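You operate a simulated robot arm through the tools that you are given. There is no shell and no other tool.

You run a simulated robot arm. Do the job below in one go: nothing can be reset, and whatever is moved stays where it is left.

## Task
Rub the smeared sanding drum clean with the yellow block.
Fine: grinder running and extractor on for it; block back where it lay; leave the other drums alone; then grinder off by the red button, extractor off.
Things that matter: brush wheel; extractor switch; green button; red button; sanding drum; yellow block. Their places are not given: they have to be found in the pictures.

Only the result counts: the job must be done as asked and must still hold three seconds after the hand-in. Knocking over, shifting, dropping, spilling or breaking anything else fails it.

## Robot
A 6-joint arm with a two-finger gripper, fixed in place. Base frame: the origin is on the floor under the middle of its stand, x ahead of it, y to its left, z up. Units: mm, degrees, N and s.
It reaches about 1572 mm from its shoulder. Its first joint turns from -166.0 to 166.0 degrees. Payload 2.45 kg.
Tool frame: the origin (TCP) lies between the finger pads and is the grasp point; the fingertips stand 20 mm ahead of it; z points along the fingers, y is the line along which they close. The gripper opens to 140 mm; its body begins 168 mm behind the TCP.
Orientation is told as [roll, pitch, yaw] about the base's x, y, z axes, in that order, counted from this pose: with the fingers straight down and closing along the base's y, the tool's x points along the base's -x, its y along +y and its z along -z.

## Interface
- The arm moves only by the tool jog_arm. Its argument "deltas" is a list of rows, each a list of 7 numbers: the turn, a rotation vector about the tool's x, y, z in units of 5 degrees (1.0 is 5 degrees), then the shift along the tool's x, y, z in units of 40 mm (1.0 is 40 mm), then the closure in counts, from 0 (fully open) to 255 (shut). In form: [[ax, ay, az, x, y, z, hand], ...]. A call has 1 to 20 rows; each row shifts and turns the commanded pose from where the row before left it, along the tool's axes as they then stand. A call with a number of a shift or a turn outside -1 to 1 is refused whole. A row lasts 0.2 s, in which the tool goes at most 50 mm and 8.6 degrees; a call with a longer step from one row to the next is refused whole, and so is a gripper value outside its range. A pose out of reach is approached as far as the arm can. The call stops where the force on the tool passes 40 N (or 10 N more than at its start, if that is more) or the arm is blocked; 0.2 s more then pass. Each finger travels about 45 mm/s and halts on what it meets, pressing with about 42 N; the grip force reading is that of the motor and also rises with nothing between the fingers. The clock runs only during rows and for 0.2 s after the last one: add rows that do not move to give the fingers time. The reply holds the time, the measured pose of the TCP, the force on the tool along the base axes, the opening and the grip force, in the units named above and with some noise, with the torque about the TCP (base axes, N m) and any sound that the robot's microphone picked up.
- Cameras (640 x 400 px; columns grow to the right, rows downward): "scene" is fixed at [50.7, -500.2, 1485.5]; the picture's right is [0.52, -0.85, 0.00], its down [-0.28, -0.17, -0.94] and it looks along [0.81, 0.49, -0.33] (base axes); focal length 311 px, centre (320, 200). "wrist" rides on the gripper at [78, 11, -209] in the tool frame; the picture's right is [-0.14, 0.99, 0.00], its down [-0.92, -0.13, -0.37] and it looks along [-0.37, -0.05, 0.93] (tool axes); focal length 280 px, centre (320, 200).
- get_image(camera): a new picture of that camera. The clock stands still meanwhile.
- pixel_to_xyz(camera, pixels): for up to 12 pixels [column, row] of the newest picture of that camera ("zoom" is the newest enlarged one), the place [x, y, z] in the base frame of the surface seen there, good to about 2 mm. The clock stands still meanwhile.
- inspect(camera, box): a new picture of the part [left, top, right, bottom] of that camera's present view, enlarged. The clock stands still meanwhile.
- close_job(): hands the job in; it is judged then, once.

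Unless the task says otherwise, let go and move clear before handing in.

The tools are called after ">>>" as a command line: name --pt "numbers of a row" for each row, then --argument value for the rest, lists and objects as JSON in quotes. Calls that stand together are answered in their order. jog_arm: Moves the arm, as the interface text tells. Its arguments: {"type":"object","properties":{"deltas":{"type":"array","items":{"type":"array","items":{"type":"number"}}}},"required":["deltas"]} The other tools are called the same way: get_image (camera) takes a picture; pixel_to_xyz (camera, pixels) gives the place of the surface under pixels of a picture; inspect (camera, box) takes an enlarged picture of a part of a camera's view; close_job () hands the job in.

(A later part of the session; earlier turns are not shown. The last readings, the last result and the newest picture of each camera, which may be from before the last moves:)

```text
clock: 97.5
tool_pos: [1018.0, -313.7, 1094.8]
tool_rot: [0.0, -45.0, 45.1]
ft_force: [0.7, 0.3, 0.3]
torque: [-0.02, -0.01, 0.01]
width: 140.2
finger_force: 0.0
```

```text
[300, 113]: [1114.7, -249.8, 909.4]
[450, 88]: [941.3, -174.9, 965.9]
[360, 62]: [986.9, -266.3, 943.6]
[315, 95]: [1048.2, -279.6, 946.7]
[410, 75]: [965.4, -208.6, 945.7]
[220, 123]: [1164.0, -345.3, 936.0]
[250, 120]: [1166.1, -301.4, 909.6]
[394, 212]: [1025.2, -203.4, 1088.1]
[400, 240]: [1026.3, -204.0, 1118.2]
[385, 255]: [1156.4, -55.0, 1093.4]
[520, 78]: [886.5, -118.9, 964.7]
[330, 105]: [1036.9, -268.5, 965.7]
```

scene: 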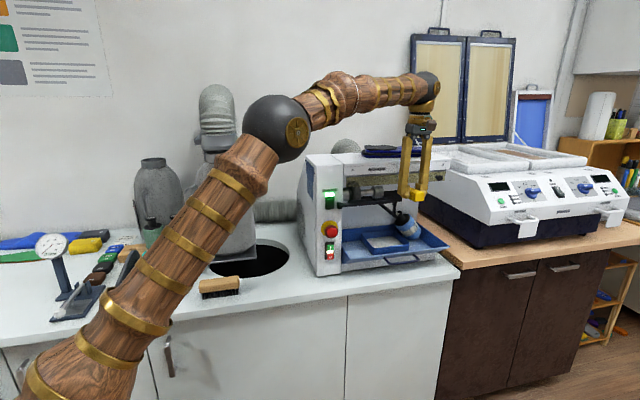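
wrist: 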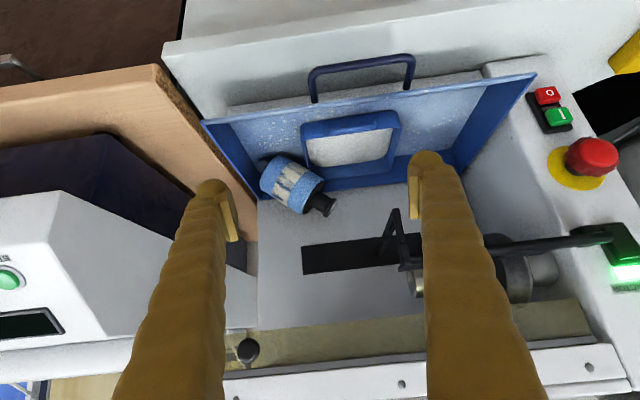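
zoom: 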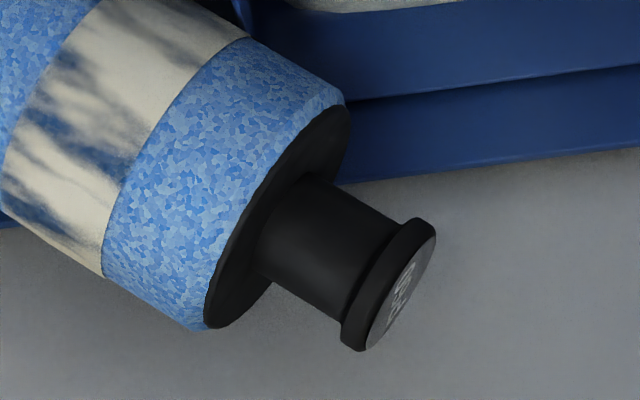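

The tray's front lip is at z≈966 (s≈-543), so the tool must come in from above it. I'll grip the flange with the tool rolled 52° and pitched 25° so its body stays high; rotating the drum 142° will then bring the tool in from below for refitting. First: back off, go horizontal, and start the roll.

>>> jog_arm --pt "0 0 0 0.62 0 -0.62 100" --pt "0 0 0 0.62 0 -0.62 164" --pt "0 -1 0 0 0 0 164" --pt "0 -1 0 0 0 0 164" --pt "0 -1 0 0 0 0 164" --pt "0 -1 0 0 0 0 164" --pt "0 -1 0 0 0 0 164" --pt "0 -1 0 0 0 0 164" --pt "0 -1 0 0 0 0 164" --pt "0 -1 0 0 0 0 164" --pt "0 -1 0 0 0 0 164" --pt "0 0 -1 0 0 0 164" --pt "0 0 -1 0 0 0 164" --pt "0 0 -1 0 0 0 164" --pt "0 0 -1 0 0 0 164" --pt "0 0 -1 0 0 0 164"

>>> jog_arm --pt "0 0 -1 0 0 0 164" --pt "0 0 -1 0 0 0 164" --pt "0 0 -1 0 0 0 164" --pt "0 0 -1 0 0 0 164" --pt "0 0 -1 0 0 0 164" --pt "0 0 -0.4 0 0 0 164" --pt "-1 0 0 0 0 0 164" --pt "-1 0 0 0 0 0 164" --pt "-1 0 0 0 0 0 164" --pt "-1 0 0 0 0 0 164" --pt "-1 0 0 0 0 0 164" --pt "0 0 0 0 0 0 164"

>>> get_image --camera "wrist"

>>> get_image --camera "scene"

```text
clock: 100.9
tool_pos: [964.6, -365.1, 1092.8]
tool_rot: [-90.0, -64.8, 134.9]
ft_force: [0.2, 0.1, -0.3]
torque: [0.0, 0.02, -0.03]
width: 50.2
finger_force: 0.1
```

```text
clock: 103.5
tool_pos: [979.8, -379.2, 1110.3]
tool_rot: [-64.2, -46.6, 135.1]
ft_force: [0.3, 0.3, -0.1]
torque: [0.03, -0.02, 0.03]
width: 50.1
finger_force: 0.0
out of reach, approached as far as the arm can: row 4, 5, 6
```

```text
taken
```

wrist: 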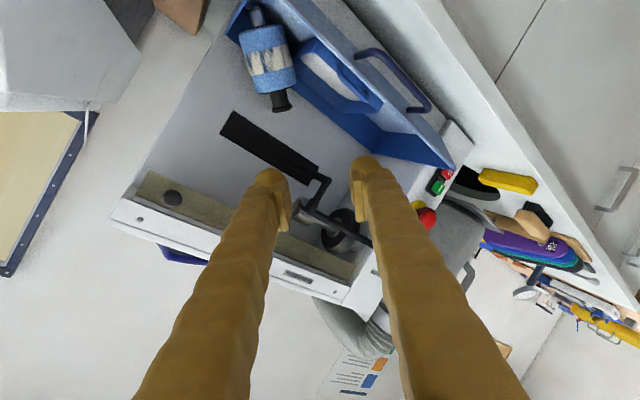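

```text
taken
```

scene: 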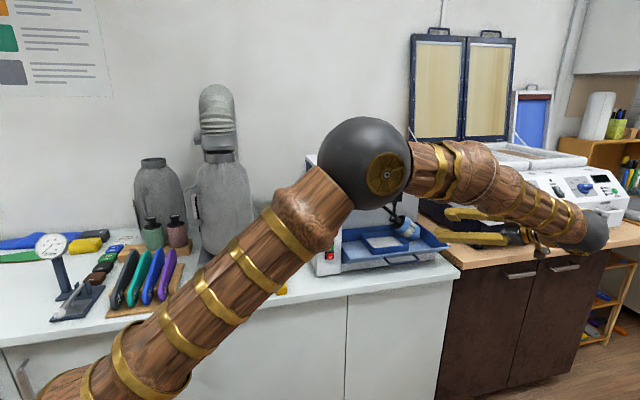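

The roll stopped about 8° short at a joint limit (measured pad direction 223° instead of 232°). I'll see whether the remainder is reachable in the pitched pose.

>>> jog_arm --pt "0 0.17 -0.36 0 0 0 164" --pt "0 0.17 -0.36 0 0 0 164" --pt "0 0.17 -0.36 0 0 0 164" --pt "0 0.17 -0.36 0 0 0 164" --pt "0 0 0 0 0 0 164"

```text
clock: 104.7
tool_pos: [980.2, -378.9, 1110.6]
tool_rot: [-64.3, -38.7, 135.1]
ft_force: [-0.9, -0.4, 0.0]
torque: [0.02, 0.01, -0.02]
width: 49.9
finger_force: 0.1
```

That worked: pad direction 231°, pitch about 26°, perpendicular to the drum's axis. Now I'll move to a pre-grip point 120 mm back from the flange along the tool axis.

>>> jog_arm --pt "0 0 0 0.223 -0.259 0.9415 164" --pt "0 0 0 0.223 -0.259 0.9415 164" --pt "0 0 0 0.223 -0.259 0.9415 164" --pt "0 0 0 0.223 -0.259 0.9415 164" --pt "0 0 0 0.223 -0.259 0.9415 164" --pt "0 0 0 0 0 0 164"

>>> get_image --camera "wrist"

>>> inspect --camera "wrist" --box '[240, 80, 400, 220]'

>>> inspect --camera "scene" --box '[350, 170, 450, 260]'

```text
clock: 106.1
tool_pos: [1128.1, -251.2, 1056.0]
tool_rot: [-64.3, -38.6, 135.1]
ft_force: [0.7, 0.1, -0.4]
torque: [-0.01, -0.01, 0.02]
width: 50.1
finger_force: 0.0
```

```text
taken
```

wrist: 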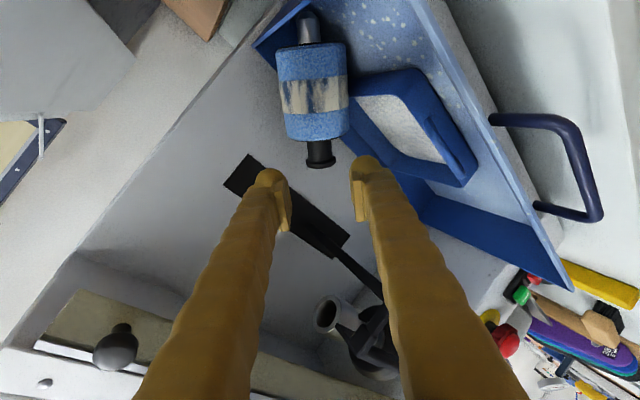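

```text
2.86 times, centred on (320, 150) of wrist
```

zoom: 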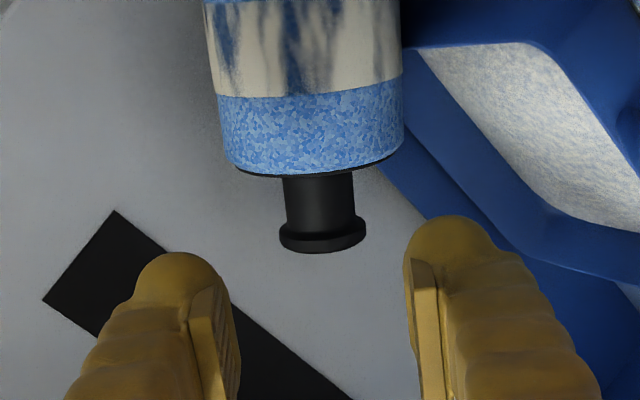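

```text
4.44 times, centred on (400, 215) of scene
```

zoom: 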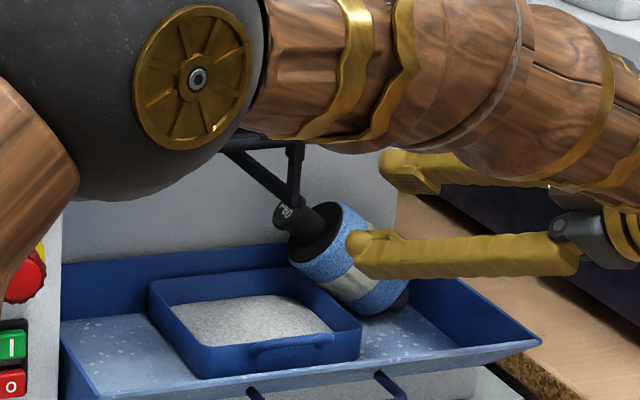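

The drum is lined up vertically in the wrist view with its flange at (320,163) between the fingertips. I'll measure the flange precisely from here.

>>> pixel_to_xyz --camera "zoom" --pixels '[[290, 232], [305, 238], [322, 240], [340, 238], [358, 230], [322, 247], [322, 228], [320, 200], [300, 200], [345, 200], [310, 130], [320, 160]]'

>>> pixel_to_xyz --camera "wrist" --pixels '[[310, 30], [308, 60], [312, 85], [317, 125], [325, 125], [305, 125], [335, 125], [270, 185], [280, 200], [360, 180], [365, 200], [320, 145]]'

```text
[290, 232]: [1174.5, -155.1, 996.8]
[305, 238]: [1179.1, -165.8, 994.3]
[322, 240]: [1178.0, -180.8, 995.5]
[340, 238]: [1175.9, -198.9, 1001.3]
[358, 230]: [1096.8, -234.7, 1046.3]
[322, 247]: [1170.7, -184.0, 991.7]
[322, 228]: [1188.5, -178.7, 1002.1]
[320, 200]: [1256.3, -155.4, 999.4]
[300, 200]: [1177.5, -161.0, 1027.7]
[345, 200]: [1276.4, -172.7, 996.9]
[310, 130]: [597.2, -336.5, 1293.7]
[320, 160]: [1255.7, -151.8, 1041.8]
```

```text
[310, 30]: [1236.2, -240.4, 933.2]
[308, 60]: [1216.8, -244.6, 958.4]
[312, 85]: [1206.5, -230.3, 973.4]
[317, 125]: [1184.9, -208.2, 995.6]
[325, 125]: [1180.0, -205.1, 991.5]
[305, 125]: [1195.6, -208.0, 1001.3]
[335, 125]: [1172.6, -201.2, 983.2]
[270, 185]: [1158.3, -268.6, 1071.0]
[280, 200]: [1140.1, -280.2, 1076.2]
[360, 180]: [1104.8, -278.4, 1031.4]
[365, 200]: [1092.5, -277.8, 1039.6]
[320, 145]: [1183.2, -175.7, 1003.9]
```

>>> pixel_to_xyz --camera "wrist" --pixels '[[309, 161], [314, 163], [320, 164], [326, 163], [332, 161], [320, 160], [320, 167], [312, 150], [328, 148], [314, 140], [320, 152], [318, 135]]'

```text
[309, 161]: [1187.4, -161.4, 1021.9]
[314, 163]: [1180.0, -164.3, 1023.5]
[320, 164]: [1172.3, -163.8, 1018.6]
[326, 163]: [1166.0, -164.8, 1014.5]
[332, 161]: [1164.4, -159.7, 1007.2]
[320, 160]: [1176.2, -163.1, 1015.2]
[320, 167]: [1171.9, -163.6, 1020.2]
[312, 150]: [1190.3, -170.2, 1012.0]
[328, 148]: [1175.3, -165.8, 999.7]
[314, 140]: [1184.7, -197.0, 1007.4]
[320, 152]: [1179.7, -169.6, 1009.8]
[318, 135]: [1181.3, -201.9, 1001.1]
```

In tool coordinates the flange centre is at x≈+1, y≈+4, z≈120 mm ahead, and the drum axis is about 3° off my x axis. I'll correct the roll by 3° and advance in stages.

>>> jog_arm --pt "0 0 0.6 0.02 0.095 0 164" --pt "0 0 0 0 0 0.8 164" --pt "0 0 0 0 0 0.7 164" --pt "0 0 0 0 0 0.5 164" --pt "0 0 0 0 0 0 164"

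>>> get_image --camera "wrist"

>>> pixel_to_xyz --camera "wrist" --pixels '[[320, 170], [310, 170], [330, 170], [320, 180], [320, 160], [315, 150], [325, 150], [320, 120], [305, 70], [312, 175], [328, 175], [320, 186]]'

```text
clock: 107.3
tool_pos: [1158.6, -186.5, 1026.4]
tool_rot: [-63.1, -41.4, 133.4]
ft_force: [1.2, 0.3, 0.2]
torque: [0.02, 0.0, -0.03]
width: 49.8
finger_force: 0.1
```

```text
taken
```

wrist: 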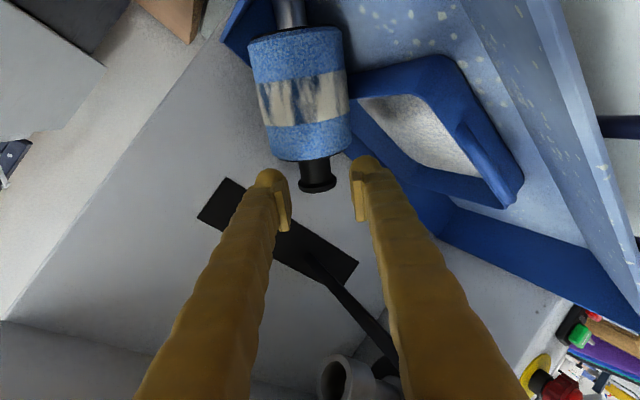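

```text
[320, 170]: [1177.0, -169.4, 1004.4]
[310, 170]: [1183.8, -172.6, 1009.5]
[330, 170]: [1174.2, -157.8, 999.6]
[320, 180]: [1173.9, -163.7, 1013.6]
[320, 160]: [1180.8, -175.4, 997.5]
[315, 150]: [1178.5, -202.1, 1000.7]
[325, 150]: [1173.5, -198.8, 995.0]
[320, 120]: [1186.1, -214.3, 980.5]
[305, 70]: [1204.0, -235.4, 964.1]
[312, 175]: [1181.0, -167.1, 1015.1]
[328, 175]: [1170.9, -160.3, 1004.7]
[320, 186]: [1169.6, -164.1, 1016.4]
```

The flange sits centrally between the tips at (318,185), about 40 mm ahead of the TCP. Advancing the last 38 mm.

>>> jog_arm --pt "0 0 0 0 0 0.4 164" --pt "0 0 0 0 0 0.3 164" --pt "0 0 0 0 0 0.25 164" --pt "0 0 0 0 0 0 164"

>>> get_image --camera "wrist"

>>> inspect --camera "wrist" --box '[260, 130, 380, 240]'

```text
clock: 108.3
tool_pos: [1173.1, -155.2, 1012.7]
tool_rot: [-63.2, -41.4, 133.4]
ft_force: [0.4, -0.8, -1.2]
torque: [0.01, -0.01, 0.0]
width: 50.3
finger_force: 0.1
```

```text
taken
```

wrist: 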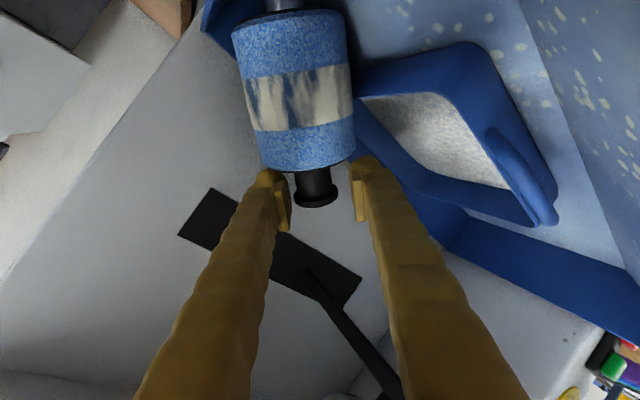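

```text
3.64 times, centred on (320, 185) of wrist
```

zoom: 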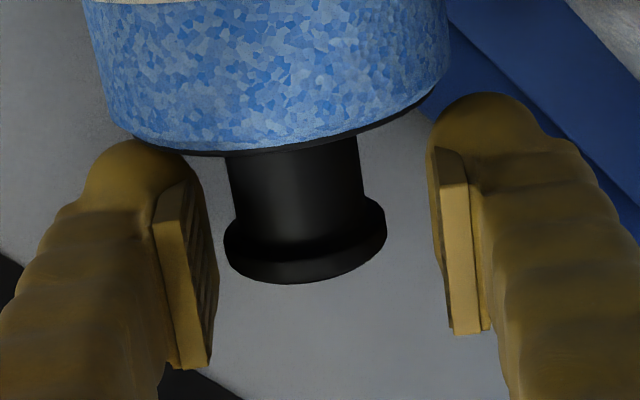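

No contact forces. The flange is ~4 mm closer to the left pad, so I'll shift by that and 2 mm away from the drum body, then close.

>>> jog_arm --pt "0 0 0 -0.05 -0.1 0 164" --pt "0 0 0 0 0 0 164"

>>> inspect --camera "wrist" --box '[260, 130, 380, 240]'

```text
clock: 108.9
tool_pos: [1176.0, -154.4, 1015.2]
tool_rot: [-63.1, -41.4, 133.4]
ft_force: [0.4, 0.0, 0.1]
torque: [0.01, 0.0, 0.02]
width: 49.9
finger_force: 0.1
```

```text
3.64 times, centred on (320, 185) of wrist
```

zoom: 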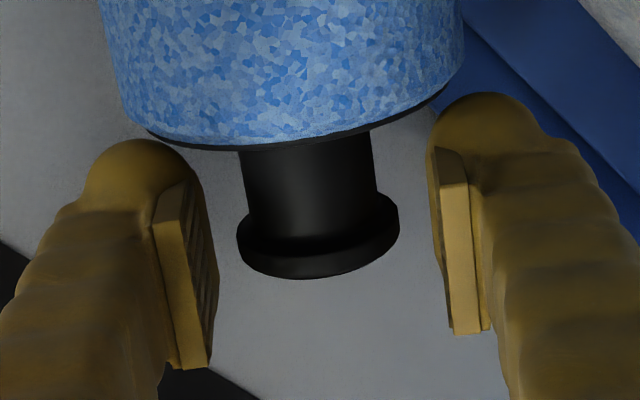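

The flange is now about centred. Closing on it gradually.

>>> jog_arm --pt "0 0 0 0 0 0 180" --pt "0 0 0 0 0 0 195" --pt "0 0 0 0 0 0 255" --pt "0 0 0 0 0 0 255" --pt "0 0 0 0 0 0 255" --pt "0 0 0 0 0 0 255"

>>> inspect --camera "wrist" --box '[260, 130, 380, 240]'

>>> get_image --camera "wrist"

```text
clock: 110.3
tool_pos: [1175.8, -155.5, 1015.1]
tool_rot: [-63.1, -41.3, 133.4]
ft_force: [-0.2, 0.0, 0.7]
torque: [-0.07, -0.05, 0.0]
width: 34.8
finger_force: 41.7
```

```text
3.64 times, centred on (320, 185) of wrist
```

zoom: 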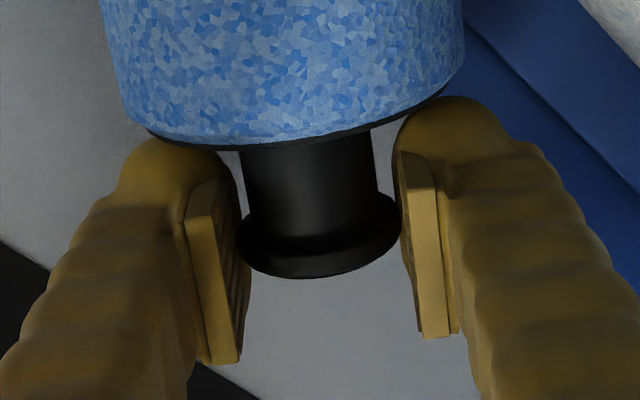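

```text
taken
```

wrist: 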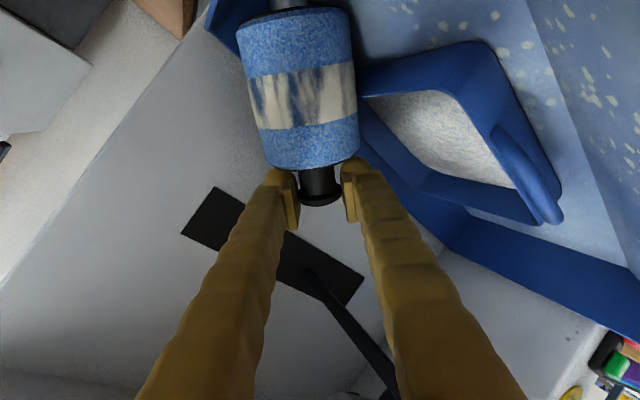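

The flange is gripped at 34.8 mm with 42 N. I'll lift straight up slowly and watch whether the drum follows without tilting.

>>> jog_arm --pt "0 0 0 -0.08 -0.08 -0.04 255" --pt "0 0 0 -0.165 -0.167 -0.085 255" --pt "0 0 0 -0.165 -0.167 -0.085 255" --pt "0 0 0 0 0 0 255"

>>> get_image --camera "wrist"

>>> inspect --camera "scene" --box '[350, 170, 450, 260]'

```text
clock: 111.3
tool_pos: [1173.7, -153.4, 1041.4]
tool_rot: [-63.1, -41.3, 133.4]
ft_force: [-0.5, 0.2, -2.3]
torque: [0.06, 0.09, 0.0]
width: 34.7
finger_force: 41.9
```

```text
taken
```

wrist: 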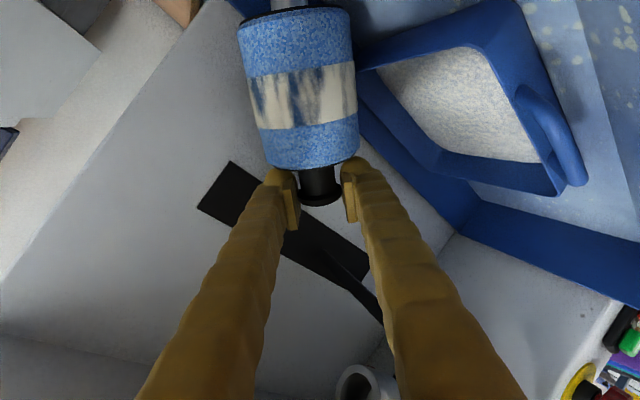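

```text
4.44 times, centred on (400, 215) of scene
```

zoom: 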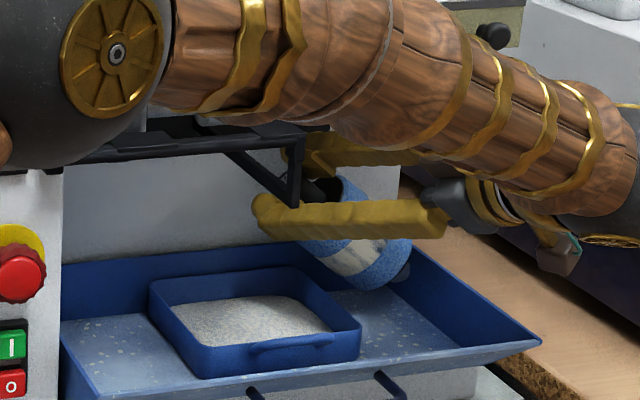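

The drum came up cleanly (about 2.3 N weight, no tilt). I'll bring it out over the tray's front lip on a rising path that keeps the hand clear of the guard knob.

>>> jog_arm --pt "0 0 0 -0.187 0.119 -0.773 255" --pt "0 0 0 -0.187 0.119 -0.773 255" --pt "0 0 0 -0.187 0.119 -0.773 255" --pt "0 0 0 -0.187 0.119 -0.773 255" --pt "0 0 0 -0.2115 0.18 -0.9735 255" --pt "0 0 0 -0.2115 0.18 -0.9735 255" --pt "0 0 0 -0.2115 0.18 -0.9735 255" --pt "0 0 0 -0.2115 0.18 -0.9735 255" --pt "0 0 0 -0.2115 0.18 -0.9735 255" --pt "0 0 0 0 0 0 255"

>>> get_image --camera "scene"

>>> get_image --camera "wrist"

```text
clock: 113.5
tool_pos: [956.8, -371.2, 1160.5]
tool_rot: [-63.2, -41.3, 133.4]
ft_force: [-0.5, -0.8, -1.8]
torque: [0.06, 0.07, -0.03]
width: 34.8
finger_force: 42.1
```

```text
taken
```

scene: 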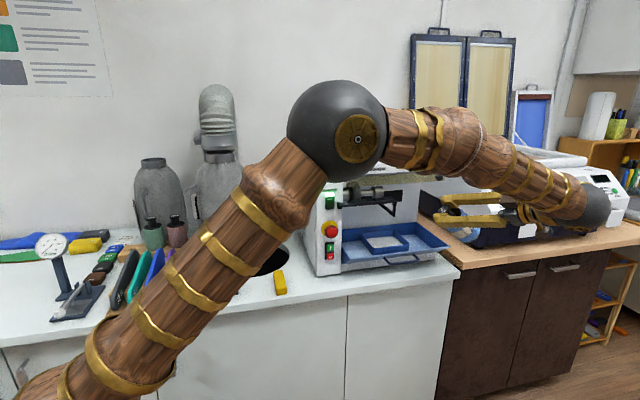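

```text
taken
```

wrist: 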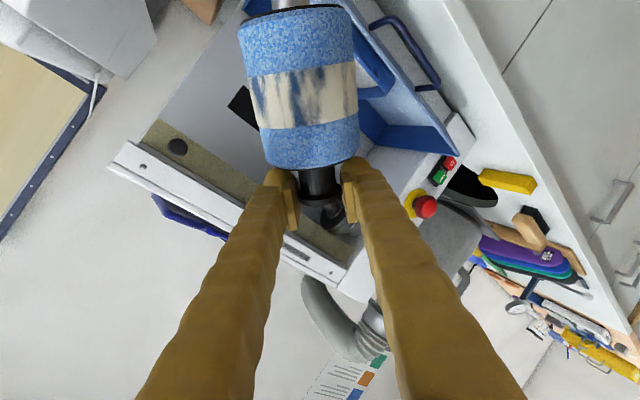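

The drum is out in front of the machine, held firmly. Now I'll rotate it clockwise about the machine's front axis, first 70°.

>>> jog_arm --pt "-0.021 -0.436 0.9 0 0 0 255" --pt "-0.021 -0.436 0.9 0 0 0 255" --pt "-0.021 -0.436 0.9 0 0 0 255" --pt "-0.021 -0.436 0.9 0 0 0 255" --pt "-0.021 -0.436 0.9 0 0 0 255" --pt "-0.021 -0.436 0.9 0 0 0 255" --pt "-0.021 -0.436 0.9 0 0 0 255" --pt "-0.021 -0.436 0.9 0 0 0 255" --pt "-0.021 -0.436 0.9 0 0 0 255" --pt "-0.021 -0.436 0.9 0 0 0 255" --pt "-0.021 -0.436 0.9 0 0 0 255" --pt "-0.021 -0.436 0.9 0 0 0 255" --pt "-0.021 -0.436 0.9 0 0 0 255" --pt "-0.021 -0.436 0.9 0 0 0 255" --pt "0 0 0 0 0 0 255"

>>> get_image --camera "scene"

>>> get_image --camera "wrist"

```text
clock: 116.7
tool_pos: [957.7, -371.0, 1159.2]
tool_rot: [112.9, -68.5, -41.8]
ft_force: [0.0, 0.2, -1.9]
torque: [-0.05, -0.05, 0.0]
width: 34.7
finger_force: 42.3
```

```text
taken
```

scene: 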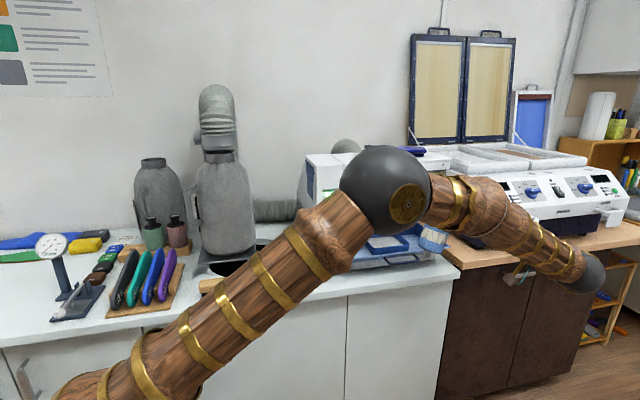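

```text
taken
```

wrist: 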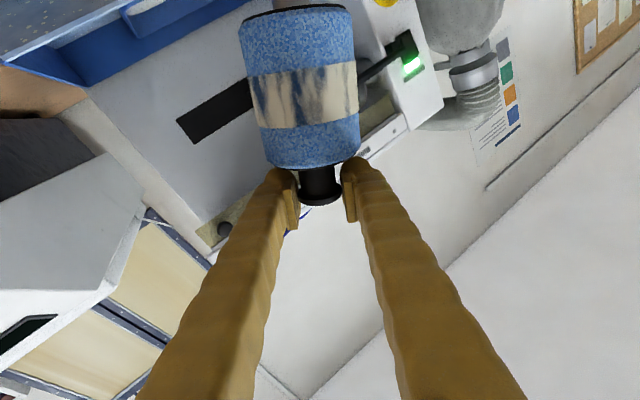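

Held steady and no reach trouble. Continuing the remaining ~68°.

>>> jog_arm --pt "-0.021 -0.436 0.9 0 0 0 255" --pt "-0.021 -0.436 0.9 0 0 0 255" --pt "-0.021 -0.436 0.9 0 0 0 255" --pt "-0.021 -0.436 0.9 0 0 0 255" --pt "-0.021 -0.436 0.9 0 0 0 255" --pt "-0.021 -0.436 0.9 0 0 0 255" --pt "-0.021 -0.436 0.9 0 0 0 255" --pt "-0.021 -0.436 0.9 0 0 0 255" --pt "-0.021 -0.436 0.9 0 0 0 255" --pt "-0.021 -0.436 0.9 0 0 0 255" --pt "-0.021 -0.436 0.9 0 0 0 255" --pt "-0.021 -0.436 0.9 0 0 0 255" --pt "-0.021 -0.436 0.9 0 0 0 255" --pt "-0.015 -0.305 0.63 0 0 0 255" --pt "0 0 0 0 0 0 255"

>>> get_image --camera "scene"

>>> get_image --camera "wrist"

```text
clock: 119.9
tool_pos: [956.6, -371.5, 1161.0]
tool_rot: [116.0, -0.1, -43.9]
ft_force: [0.4, 0.3, -1.4]
torque: [-0.09, -0.09, 0.02]
width: 34.7
finger_force: 42.2
```

```text
taken
```

scene: 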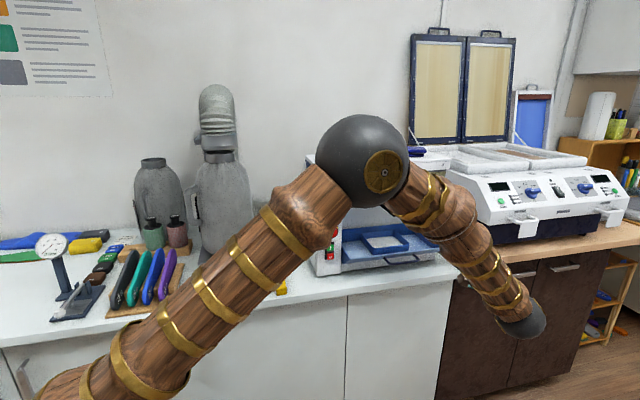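

```text
taken
```

wrist: 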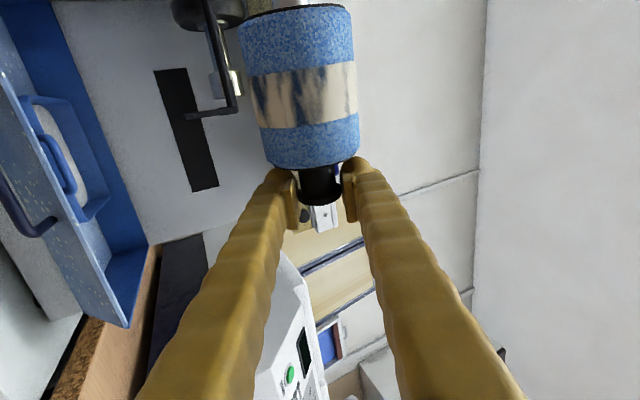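

The drum's axis is now horizontal with its shank pointing left toward the chuck; the tool points up 26° from below. I'll measure the held drum and the chuck socket for alignment.

>>> pixel_to_xyz --camera "wrist" --pixels '[[300, 5], [298, 25], [300, 50], [304, 80], [308, 120], [312, 155], [275, 80], [335, 80], [280, 130], [340, 130], [265, 40], [330, 30]]'

>>> pixel_to_xyz --camera "wrist" --pixels '[[230, 82], [222, 80], [236, 78], [238, 92], [215, 85], [225, 95], [205, 15], [195, 20], [232, 108], [190, 113], [235, 15], [318, 180]]'

>>> inspect --camera "wrist" --box '[150, 0, 350, 125]'

>>> inspect --camera "scene" --box '[330, 160, 450, 260]'

```text
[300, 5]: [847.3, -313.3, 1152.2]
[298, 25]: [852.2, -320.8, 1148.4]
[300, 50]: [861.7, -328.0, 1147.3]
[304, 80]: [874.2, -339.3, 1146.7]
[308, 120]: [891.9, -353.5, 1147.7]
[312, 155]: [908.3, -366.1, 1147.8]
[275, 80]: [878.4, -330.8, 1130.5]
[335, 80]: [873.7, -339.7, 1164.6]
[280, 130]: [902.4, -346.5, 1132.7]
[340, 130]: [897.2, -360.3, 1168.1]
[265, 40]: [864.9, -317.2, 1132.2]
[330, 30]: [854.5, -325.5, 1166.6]
```

```text
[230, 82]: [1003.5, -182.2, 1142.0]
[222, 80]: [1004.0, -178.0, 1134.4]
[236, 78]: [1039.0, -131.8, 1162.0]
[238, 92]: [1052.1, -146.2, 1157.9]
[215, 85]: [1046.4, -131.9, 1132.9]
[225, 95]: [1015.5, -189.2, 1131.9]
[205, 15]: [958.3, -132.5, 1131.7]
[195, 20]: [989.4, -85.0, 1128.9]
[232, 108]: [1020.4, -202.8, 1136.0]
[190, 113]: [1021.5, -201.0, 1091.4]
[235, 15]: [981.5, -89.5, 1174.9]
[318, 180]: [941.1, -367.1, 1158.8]
```

```text
3.20 times, centred on (250, 62) of wrist
```

zoom: 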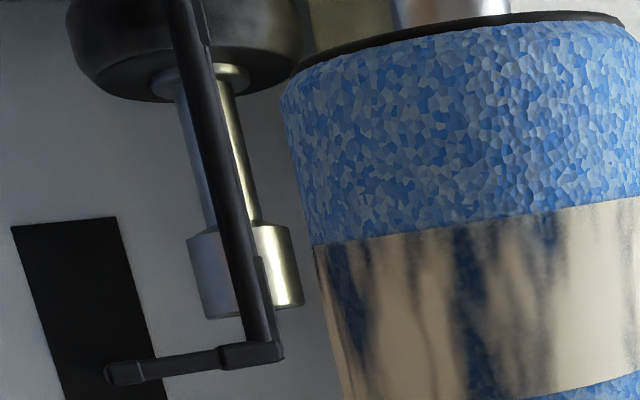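

```text
4.00 times, centred on (390, 210) of scene
```

zoom: 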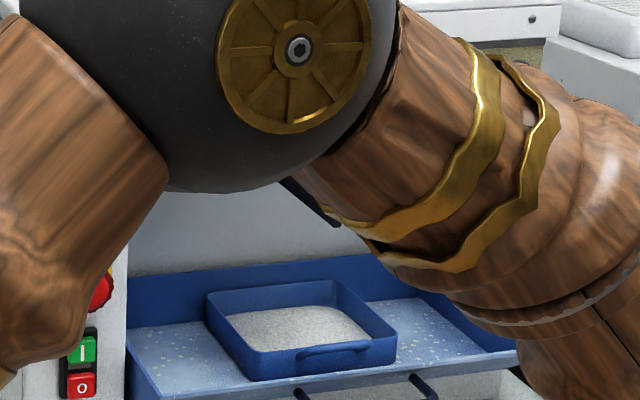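

Fit: the spindle axis is near s≈-663.5, z≈1150, and the held drum's axis is level but its shank end is yawed about 5° outward. I'll correct that yaw and shift right so the shank starts clear of the chuck.

>>> jog_arm --pt "0 -0.45 -0.22 0 0 0 255" --pt "0 -0.45 -0.22 0 0 0 255" --pt "0 0 0 -0.75 0 0 255" --pt "0 0 0 -0.75 0 0 255" --pt "0 0 0 0 0 0 255"

>>> get_image --camera "wrist"

>>> pixel_to_xyz --camera "wrist" --pixels '[[298, 20], [300, 40], [302, 60], [304, 80], [306, 100], [308, 120], [310, 140], [312, 158], [318, 180], [320, 190], [300, 8], [296, 2]]'

>>> pixel_to_xyz --camera "wrist" --pixels '[[330, 30], [333, 60], [336, 90], [338, 120], [342, 150], [268, 30], [270, 60], [274, 90], [278, 120], [282, 150], [320, 100], [290, 100]]'

```text
clock: 121.1
tool_pos: [996.1, -418.1, 1159.6]
tool_rot: [115.9, -0.1, -48.7]
ft_force: [-0.8, 0.5, -2.1]
torque: [-0.11, -0.05, -0.02]
width: 34.8
finger_force: 42.0
```

```text
taken
```

wrist: 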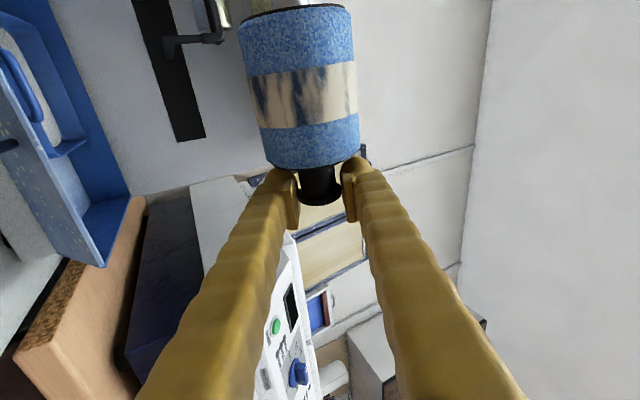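

```text
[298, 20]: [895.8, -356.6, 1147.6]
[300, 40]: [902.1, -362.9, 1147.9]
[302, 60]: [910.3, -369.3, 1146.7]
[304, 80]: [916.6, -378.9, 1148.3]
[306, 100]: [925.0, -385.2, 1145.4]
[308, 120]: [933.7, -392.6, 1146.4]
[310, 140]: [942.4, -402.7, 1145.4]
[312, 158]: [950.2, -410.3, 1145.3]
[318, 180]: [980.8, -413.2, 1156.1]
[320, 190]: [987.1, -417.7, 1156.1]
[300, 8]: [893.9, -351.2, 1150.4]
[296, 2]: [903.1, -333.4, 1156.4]
```

```text
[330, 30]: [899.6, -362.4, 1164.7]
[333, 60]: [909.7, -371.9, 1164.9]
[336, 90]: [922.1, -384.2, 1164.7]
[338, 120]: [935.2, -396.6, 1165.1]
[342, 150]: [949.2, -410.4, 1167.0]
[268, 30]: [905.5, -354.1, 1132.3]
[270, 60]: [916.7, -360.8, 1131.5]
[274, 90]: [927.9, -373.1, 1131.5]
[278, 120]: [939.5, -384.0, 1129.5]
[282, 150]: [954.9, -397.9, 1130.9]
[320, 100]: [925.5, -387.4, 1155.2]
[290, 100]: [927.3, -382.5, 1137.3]
```

The refit gives a drum radius of 35 mm, held axis at s≈-415, z≈1158, now parallel to the spindle; spindle axis s≈-659.5, z≈1150. I must pass under the guard and keep the shank right of the rest (t>872), so I'll shift right 28 mm, drop 20 mm, and move in.

>>> jog_arm --pt "0 0 0 -0.7 -0.02 0.04 255" --pt "0 0 0 0 -0.45 -0.218 255" --pt "0 0 0 0.065 -0.436 0.898 255" --pt "0 0 0 0.065 -0.436 0.898 255" --pt "0 0 0 0.065 -0.436 0.898 255" --pt "0 0 0 0 0 0 255"

>>> get_image --camera "wrist"

>>> inspect --camera "scene" --box '[330, 150, 450, 250]'

>>> pixel_to_xyz --camera "wrist" --pixels '[[298, 20], [302, 60], [306, 100], [310, 140], [312, 158], [330, 30], [336, 90], [342, 150], [268, 30], [274, 90], [282, 150], [318, 180]]'

```text
clock: 122.5
tool_pos: [1102.3, -349.4, 1136.9]
tool_rot: [115.9, 0.0, -48.7]
ft_force: [0.2, -0.3, -1.9]
torque: [-0.09, -0.08, 0.06]
width: 34.4
finger_force: 41.9
```

```text
taken
```

wrist: 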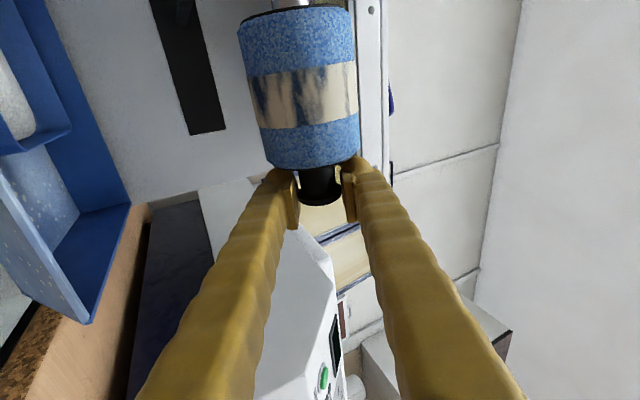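

```text
4.00 times, centred on (390, 200) of scene
```

zoom: 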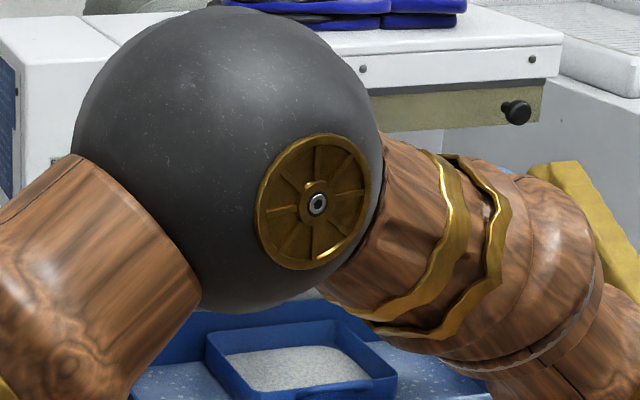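

```text
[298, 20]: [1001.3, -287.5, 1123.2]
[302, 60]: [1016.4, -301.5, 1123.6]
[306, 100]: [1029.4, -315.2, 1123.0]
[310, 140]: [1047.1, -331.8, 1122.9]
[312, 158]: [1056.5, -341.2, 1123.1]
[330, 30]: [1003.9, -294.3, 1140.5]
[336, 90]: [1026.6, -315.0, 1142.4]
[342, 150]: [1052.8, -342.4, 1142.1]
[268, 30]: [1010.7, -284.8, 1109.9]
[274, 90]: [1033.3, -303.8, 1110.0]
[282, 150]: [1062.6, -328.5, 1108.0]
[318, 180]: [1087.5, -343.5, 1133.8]
```

The held drum's axis is at s≈-537, z≈1137.5, parallel to the spindle. Before moving further in I'll check where the arm's black elbow is relative to the grinder's panel.

>>> pixel_to_xyz --camera "scene" --pixels '[[375, 190], [345, 195], [360, 160], [330, 200], [410, 200], [360, 220], [420, 170], [400, 180]]'

```text
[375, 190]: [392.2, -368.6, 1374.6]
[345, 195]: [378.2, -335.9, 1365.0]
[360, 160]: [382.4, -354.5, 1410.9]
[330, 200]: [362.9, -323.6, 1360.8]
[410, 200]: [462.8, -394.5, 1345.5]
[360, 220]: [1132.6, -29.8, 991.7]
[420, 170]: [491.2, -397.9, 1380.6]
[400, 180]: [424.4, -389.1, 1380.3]
```

The elbow is far from the machine. Moving in 120 mm under the guard.

>>> jog_arm --pt "0 0 0 0.065 -0.436 0.898 255" --pt "0 0 0 0.065 -0.436 0.898 255" --pt "0 0 0 0.065 -0.436 0.898 255" --pt "0 0 0 0 0 0 255"

>>> get_image --camera "wrist"

>>> get_image --camera "scene"

>>> pixel_to_xyz --camera "wrist" --pixels '[[298, 20], [302, 60], [306, 100], [310, 140], [312, 158], [330, 30], [336, 90], [342, 150], [268, 30], [274, 90], [282, 150], [318, 180]]'

```text
clock: 123.5
tool_pos: [1187.6, -264.8, 1138.2]
tool_rot: [115.9, -0.1, -48.7]
ft_force: [-0.5, -0.7, -2.3]
torque: [-0.1, -0.05, -0.02]
width: 35.0
finger_force: 42.1
```

```text
taken
```

wrist: 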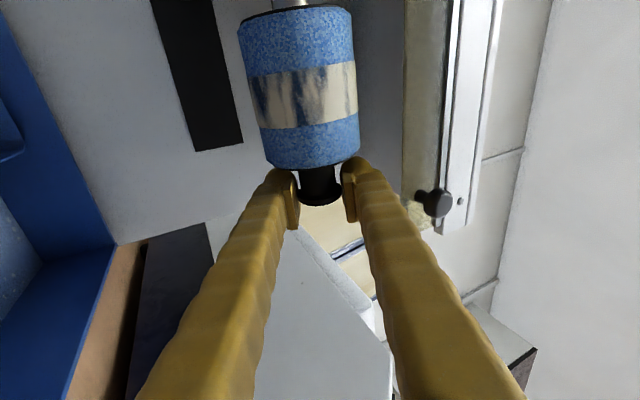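

```text
taken
```

scene: 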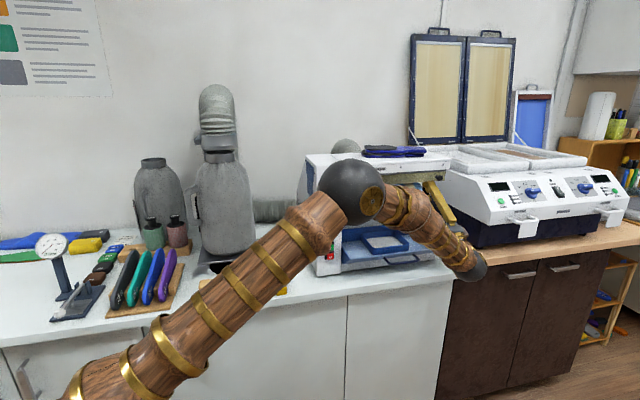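

```text
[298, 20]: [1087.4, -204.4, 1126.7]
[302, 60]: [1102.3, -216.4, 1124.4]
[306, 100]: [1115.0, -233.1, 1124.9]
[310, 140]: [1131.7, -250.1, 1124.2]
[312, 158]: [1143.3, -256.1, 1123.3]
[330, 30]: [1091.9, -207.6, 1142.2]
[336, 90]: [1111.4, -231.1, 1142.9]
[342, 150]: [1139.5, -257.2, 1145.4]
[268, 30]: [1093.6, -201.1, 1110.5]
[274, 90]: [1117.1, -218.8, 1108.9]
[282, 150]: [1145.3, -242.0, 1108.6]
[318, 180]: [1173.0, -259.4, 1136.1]
```

Axis now at s≈-658, z≈1136. I'll raise 14 mm to the spindle height and check before sliding it toward the chuck.

>>> jog_arm --pt "0 0 0 0 0.15 0.092 255" --pt "0 0 0 0 0.15 0.092 255" --pt "0 0 0 0 0 0 255"

>>> get_image --camera "wrist"

>>> pixel_to_xyz --camera "wrist" --pixels '[[298, 20], [302, 60], [306, 100], [310, 140], [330, 30], [336, 90], [342, 150], [350, 90], [268, 30], [274, 90], [282, 150], [300, 4]]'

>>> inspect --camera "scene" --box '[330, 150, 450, 250]'

```text
clock: 124.3
tool_pos: [1189.3, -263.1, 1153.7]
tool_rot: [115.9, 0.0, -48.9]
ft_force: [-0.4, 0.2, -1.5]
torque: [-0.07, -0.06, -0.01]
width: 34.6
finger_force: 42.2
```

```text
taken
```

wrist: 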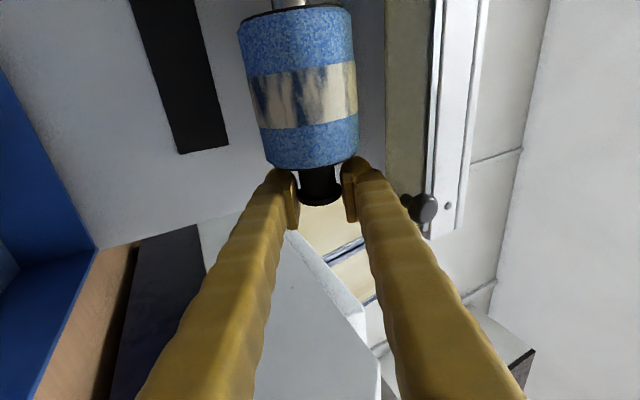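

```text
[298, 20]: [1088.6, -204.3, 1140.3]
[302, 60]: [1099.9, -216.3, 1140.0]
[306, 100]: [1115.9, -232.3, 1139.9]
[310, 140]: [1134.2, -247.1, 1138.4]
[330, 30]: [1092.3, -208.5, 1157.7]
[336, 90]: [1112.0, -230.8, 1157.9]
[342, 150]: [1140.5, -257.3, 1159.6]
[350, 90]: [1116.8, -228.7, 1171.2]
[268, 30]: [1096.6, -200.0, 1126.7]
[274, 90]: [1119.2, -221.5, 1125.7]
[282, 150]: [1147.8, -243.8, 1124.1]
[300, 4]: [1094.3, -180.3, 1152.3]
```

```text
4.00 times, centred on (390, 200) of scene
```

zoom: 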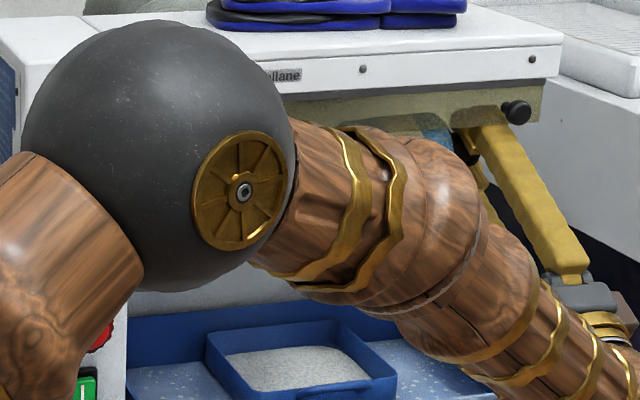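

The shank tip is at about s≈-658.7, z≈1149.5, right on the spindle axis within a millimetre. I'll slide left toward the chuck, 24 mm first and then in small steps.

>>> jog_arm --pt "0 0 0 0.3 0.008 -0.017 255" --pt "0 0 0 0.3 0.008 -0.017 255" --pt "0 0 0 0 0 0 255"

>>> jog_arm --pt "0 0 0 0.1 0.003 -0.006 255" --pt "0 0 0 0.1 0.003 -0.006 255" --pt "0 0 0 0 0 0 255"

>>> get_image --camera "wrist"

```text
clock: 125.1
tool_pos: [1171.0, -247.6, 1154.7]
tool_rot: [115.9, -0.1, -48.8]
ft_force: [0.3, -0.3, -1.6]
torque: [-0.08, -0.09, 0.03]
width: 34.8
finger_force: 41.4
```

```text
clock: 125.9
tool_pos: [1165.6, -242.0, 1153.3]
tool_rot: [115.9, -0.1, -48.9]
ft_force: [0.3, 0.8, -1.5]
torque: [-0.08, -0.11, 0.0]
width: 34.7
finger_force: 42.3
```

```text
taken
```

wrist: 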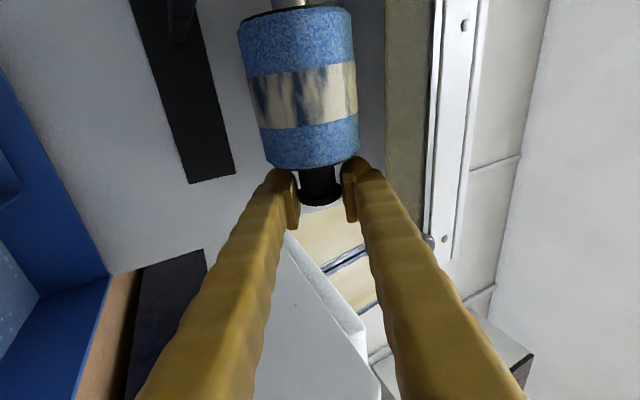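

No contact force yet at TCP t≈995 (the shank tip should be just entering the socket). Continuing in 4 mm steps.

>>> jog_arm --pt "0 0 0 0.1 0.003 -0.006 255" --pt "0 0 0 0.1 0.003 -0.006 255" --pt "0 0 0 0 0 0 255"

>>> jog_arm --pt "0 0 0 0.1 0.003 -0.006 255" --pt "0 0 0 0 0 0 255"

>>> inspect --camera "scene" --box '[330, 150, 450, 250]'

```text
clock: 126.7
tool_pos: [1161.0, -235.3, 1154.4]
tool_rot: [115.9, -0.1, -48.8]
ft_force: [0.1, 0.0, -1.8]
torque: [-0.08, -0.07, 0.01]
width: 34.9
finger_force: 41.6
```

```text
clock: 127.3
tool_pos: [1156.4, -231.8, 1153.4]
tool_rot: [115.9, -0.1, -48.7]
ft_force: [4.2, -0.7, -3.6]
torque: [-0.27, -0.29, -0.38]
width: 34.5
finger_force: 42.6
```

```text
4.00 times, centred on (390, 200) of scene
```

zoom: 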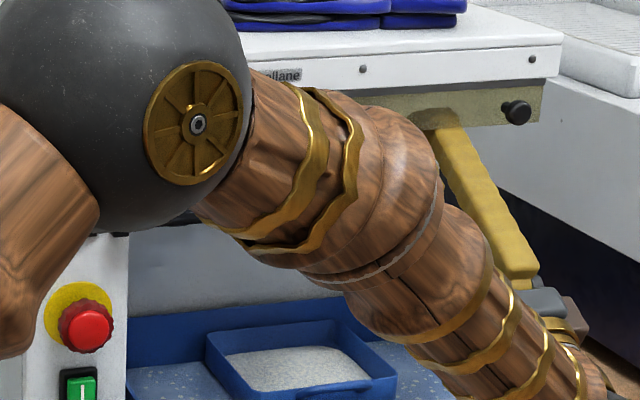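

Contact: about 3.5 N axial push-back plus 2.5 N inward and 2 N downward at the shank tip, so the tip should go slightly inward and down. I'll shift 1.5 mm inward and 1.2 mm down.

>>> jog_arm --pt "0 0 0 0.0025 -0.043 0.021 255" --pt "0 0 0 0 0 0 255"

```text
clock: 127.9
tool_pos: [1157.6, -232.7, 1152.7]
tool_rot: [115.8, -0.2, -48.8]
ft_force: [-0.2, 0.8, -1.9]
torque: [-0.08, -0.1, -0.01]
width: 34.8
finger_force: 41.5
```

Forces dropped back to just the drum's weight. Pushing on in small steps.

>>> jog_arm --pt "0 0 0 0.05 0.0015 -0.003 255" --pt "0 0 0 0.05 0.0015 -0.003 255" --pt "0 0 0 0 0 0 255"

```text
clock: 128.7
tool_pos: [1155.0, -230.3, 1153.1]
tool_rot: [115.9, -0.2, -48.7]
ft_force: [-0.7, -0.2, -1.9]
torque: [-0.12, -0.1, 0.0]
width: 35.0
finger_force: 41.2
```

>>> jog_arm --pt "0 0 0 0.05 0.0015 -0.003 255" --pt "0 0 0 0.05 0.0015 -0.003 255" --pt "0 0 0 0 0 0 255"

```text
clock: 129.5
tool_pos: [1150.1, -227.0, 1153.0]
tool_rot: [115.9, -0.1, -48.8]
ft_force: [0.2, 0.6, -2.0]
torque: [-0.08, -0.11, -0.01]
width: 34.7
finger_force: 42.2
```

>>> jog_arm --pt "0 0 0 0.05 0.0015 -0.003 255" --pt "0 0 0 0.05 0.0015 -0.003 255" --pt "0 0 0 0 0 0 255"

>>> get_image --camera "wrist"

>>> pixel_to_xyz --camera "wrist" --pixels '[[298, 20], [302, 60], [306, 100], [310, 140], [330, 30], [336, 90], [342, 150], [300, 4], [306, 2], [290, 3], [312, 158], [318, 180]]'

```text
clock: 130.1
tool_pos: [1149.8, -225.5, 1147.3]
tool_rot: [115.6, 0.3, -48.8]
ft_force: [10.2, -0.8, -5.3]
torque: [0.1, 0.17, -0.06]
width: 34.6
finger_force: 41.9
stopped in row 3: the force on the tool passed its limit at 43 N (the readings are from after the stop); the commanded pose is now the measured one
```

```text
taken
```

wrist: 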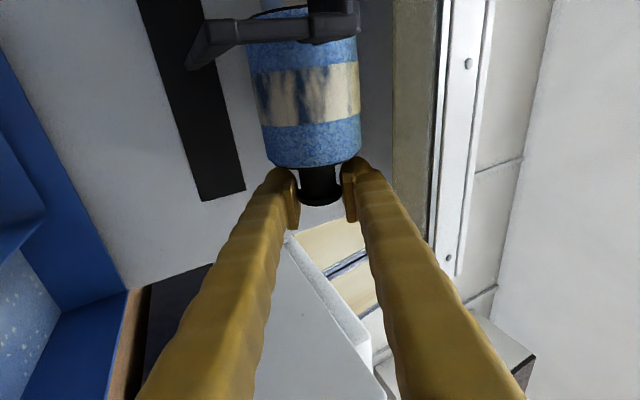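

```text
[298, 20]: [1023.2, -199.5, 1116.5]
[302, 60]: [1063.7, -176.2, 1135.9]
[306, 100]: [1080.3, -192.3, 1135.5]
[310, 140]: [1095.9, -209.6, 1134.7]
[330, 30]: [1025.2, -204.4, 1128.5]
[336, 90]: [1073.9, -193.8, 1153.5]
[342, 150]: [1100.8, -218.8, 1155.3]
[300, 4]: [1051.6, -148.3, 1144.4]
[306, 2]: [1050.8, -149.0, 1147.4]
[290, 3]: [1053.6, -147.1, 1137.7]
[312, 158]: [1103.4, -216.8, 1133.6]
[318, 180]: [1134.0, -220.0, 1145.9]
```

The push hit 43 N and stopped; the drum's right face is now at t≈938, matching its original seated place. I'll hold still and read the forces before deciding.

>>> jog_arm --pt "0 0 0 0 0 0 255" --pt "0 0 0 0 0 0 255"

>>> inspect --camera "wrist" --box '[180, 0, 380, 220]'

>>> pixel_to_xyz --camera "wrist" --pixels '[[290, 60], [306, 80], [306, 100], [310, 140], [340, 80], [342, 110], [346, 150], [275, 80], [280, 110], [284, 150], [312, 160], [318, 180]]'

```text
clock: 130.7
tool_pos: [1150.5, -225.1, 1148.6]
tool_rot: [115.6, 0.2, -48.8]
ft_force: [20.5, -1.5, -10.5]
torque: [0.08, 0.14, -0.11]
width: 34.6
finger_force: 41.9
```

```text
1.82 times, centred on (280, 110) of wrist
```

zoom: 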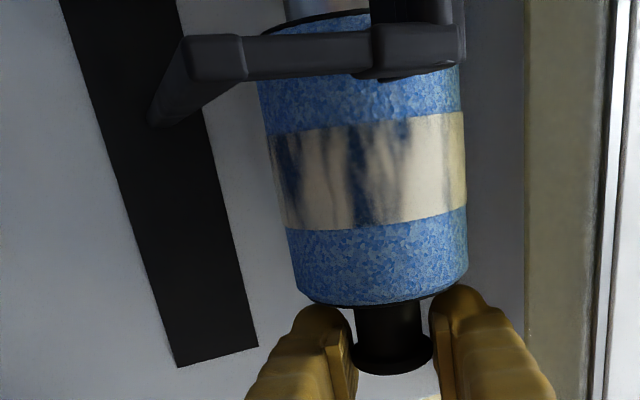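

```text
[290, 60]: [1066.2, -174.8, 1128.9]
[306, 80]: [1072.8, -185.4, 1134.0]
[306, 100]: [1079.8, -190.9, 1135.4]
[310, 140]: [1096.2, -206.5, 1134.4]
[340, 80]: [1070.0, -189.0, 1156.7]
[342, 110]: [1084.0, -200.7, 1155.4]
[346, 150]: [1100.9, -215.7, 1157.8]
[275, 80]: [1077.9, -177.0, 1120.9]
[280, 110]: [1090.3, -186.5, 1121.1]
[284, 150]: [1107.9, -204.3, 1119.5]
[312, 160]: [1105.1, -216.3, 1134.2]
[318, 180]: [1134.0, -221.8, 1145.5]
```

The drum's axis now fits s≈-659, z≈1150.3 — right on the spindle — with its face at the original t≈939, so it appears seated. The hand carries some side load (about 15 N), so I'll relieve that before letting go.

>>> jog_arm --pt "0 0 0 -0.01 -0.025 0.012 255" --pt "0 0 0 0 0 0 255"

```text
clock: 131.3
tool_pos: [1149.8, -224.7, 1147.7]
tool_rot: [115.6, 0.1, -49.0]
ft_force: [-5.6, -5.5, -9.9]
torque: [0.14, 0.07, 0.2]
width: 34.7
finger_force: 42.5
```

>>> jog_arm --pt "0 0 0 0 -0.01 -0.016 255" --pt "0 0 0 0 0 0 255"

```text
clock: 131.9
tool_pos: [1150.1, -224.5, 1146.9]
tool_rot: [115.7, 0.1, -48.9]
ft_force: [-4.6, -4.1, -8.1]
torque: [0.11, 0.1, 0.04]
width: 34.6
finger_force: 42.3
```

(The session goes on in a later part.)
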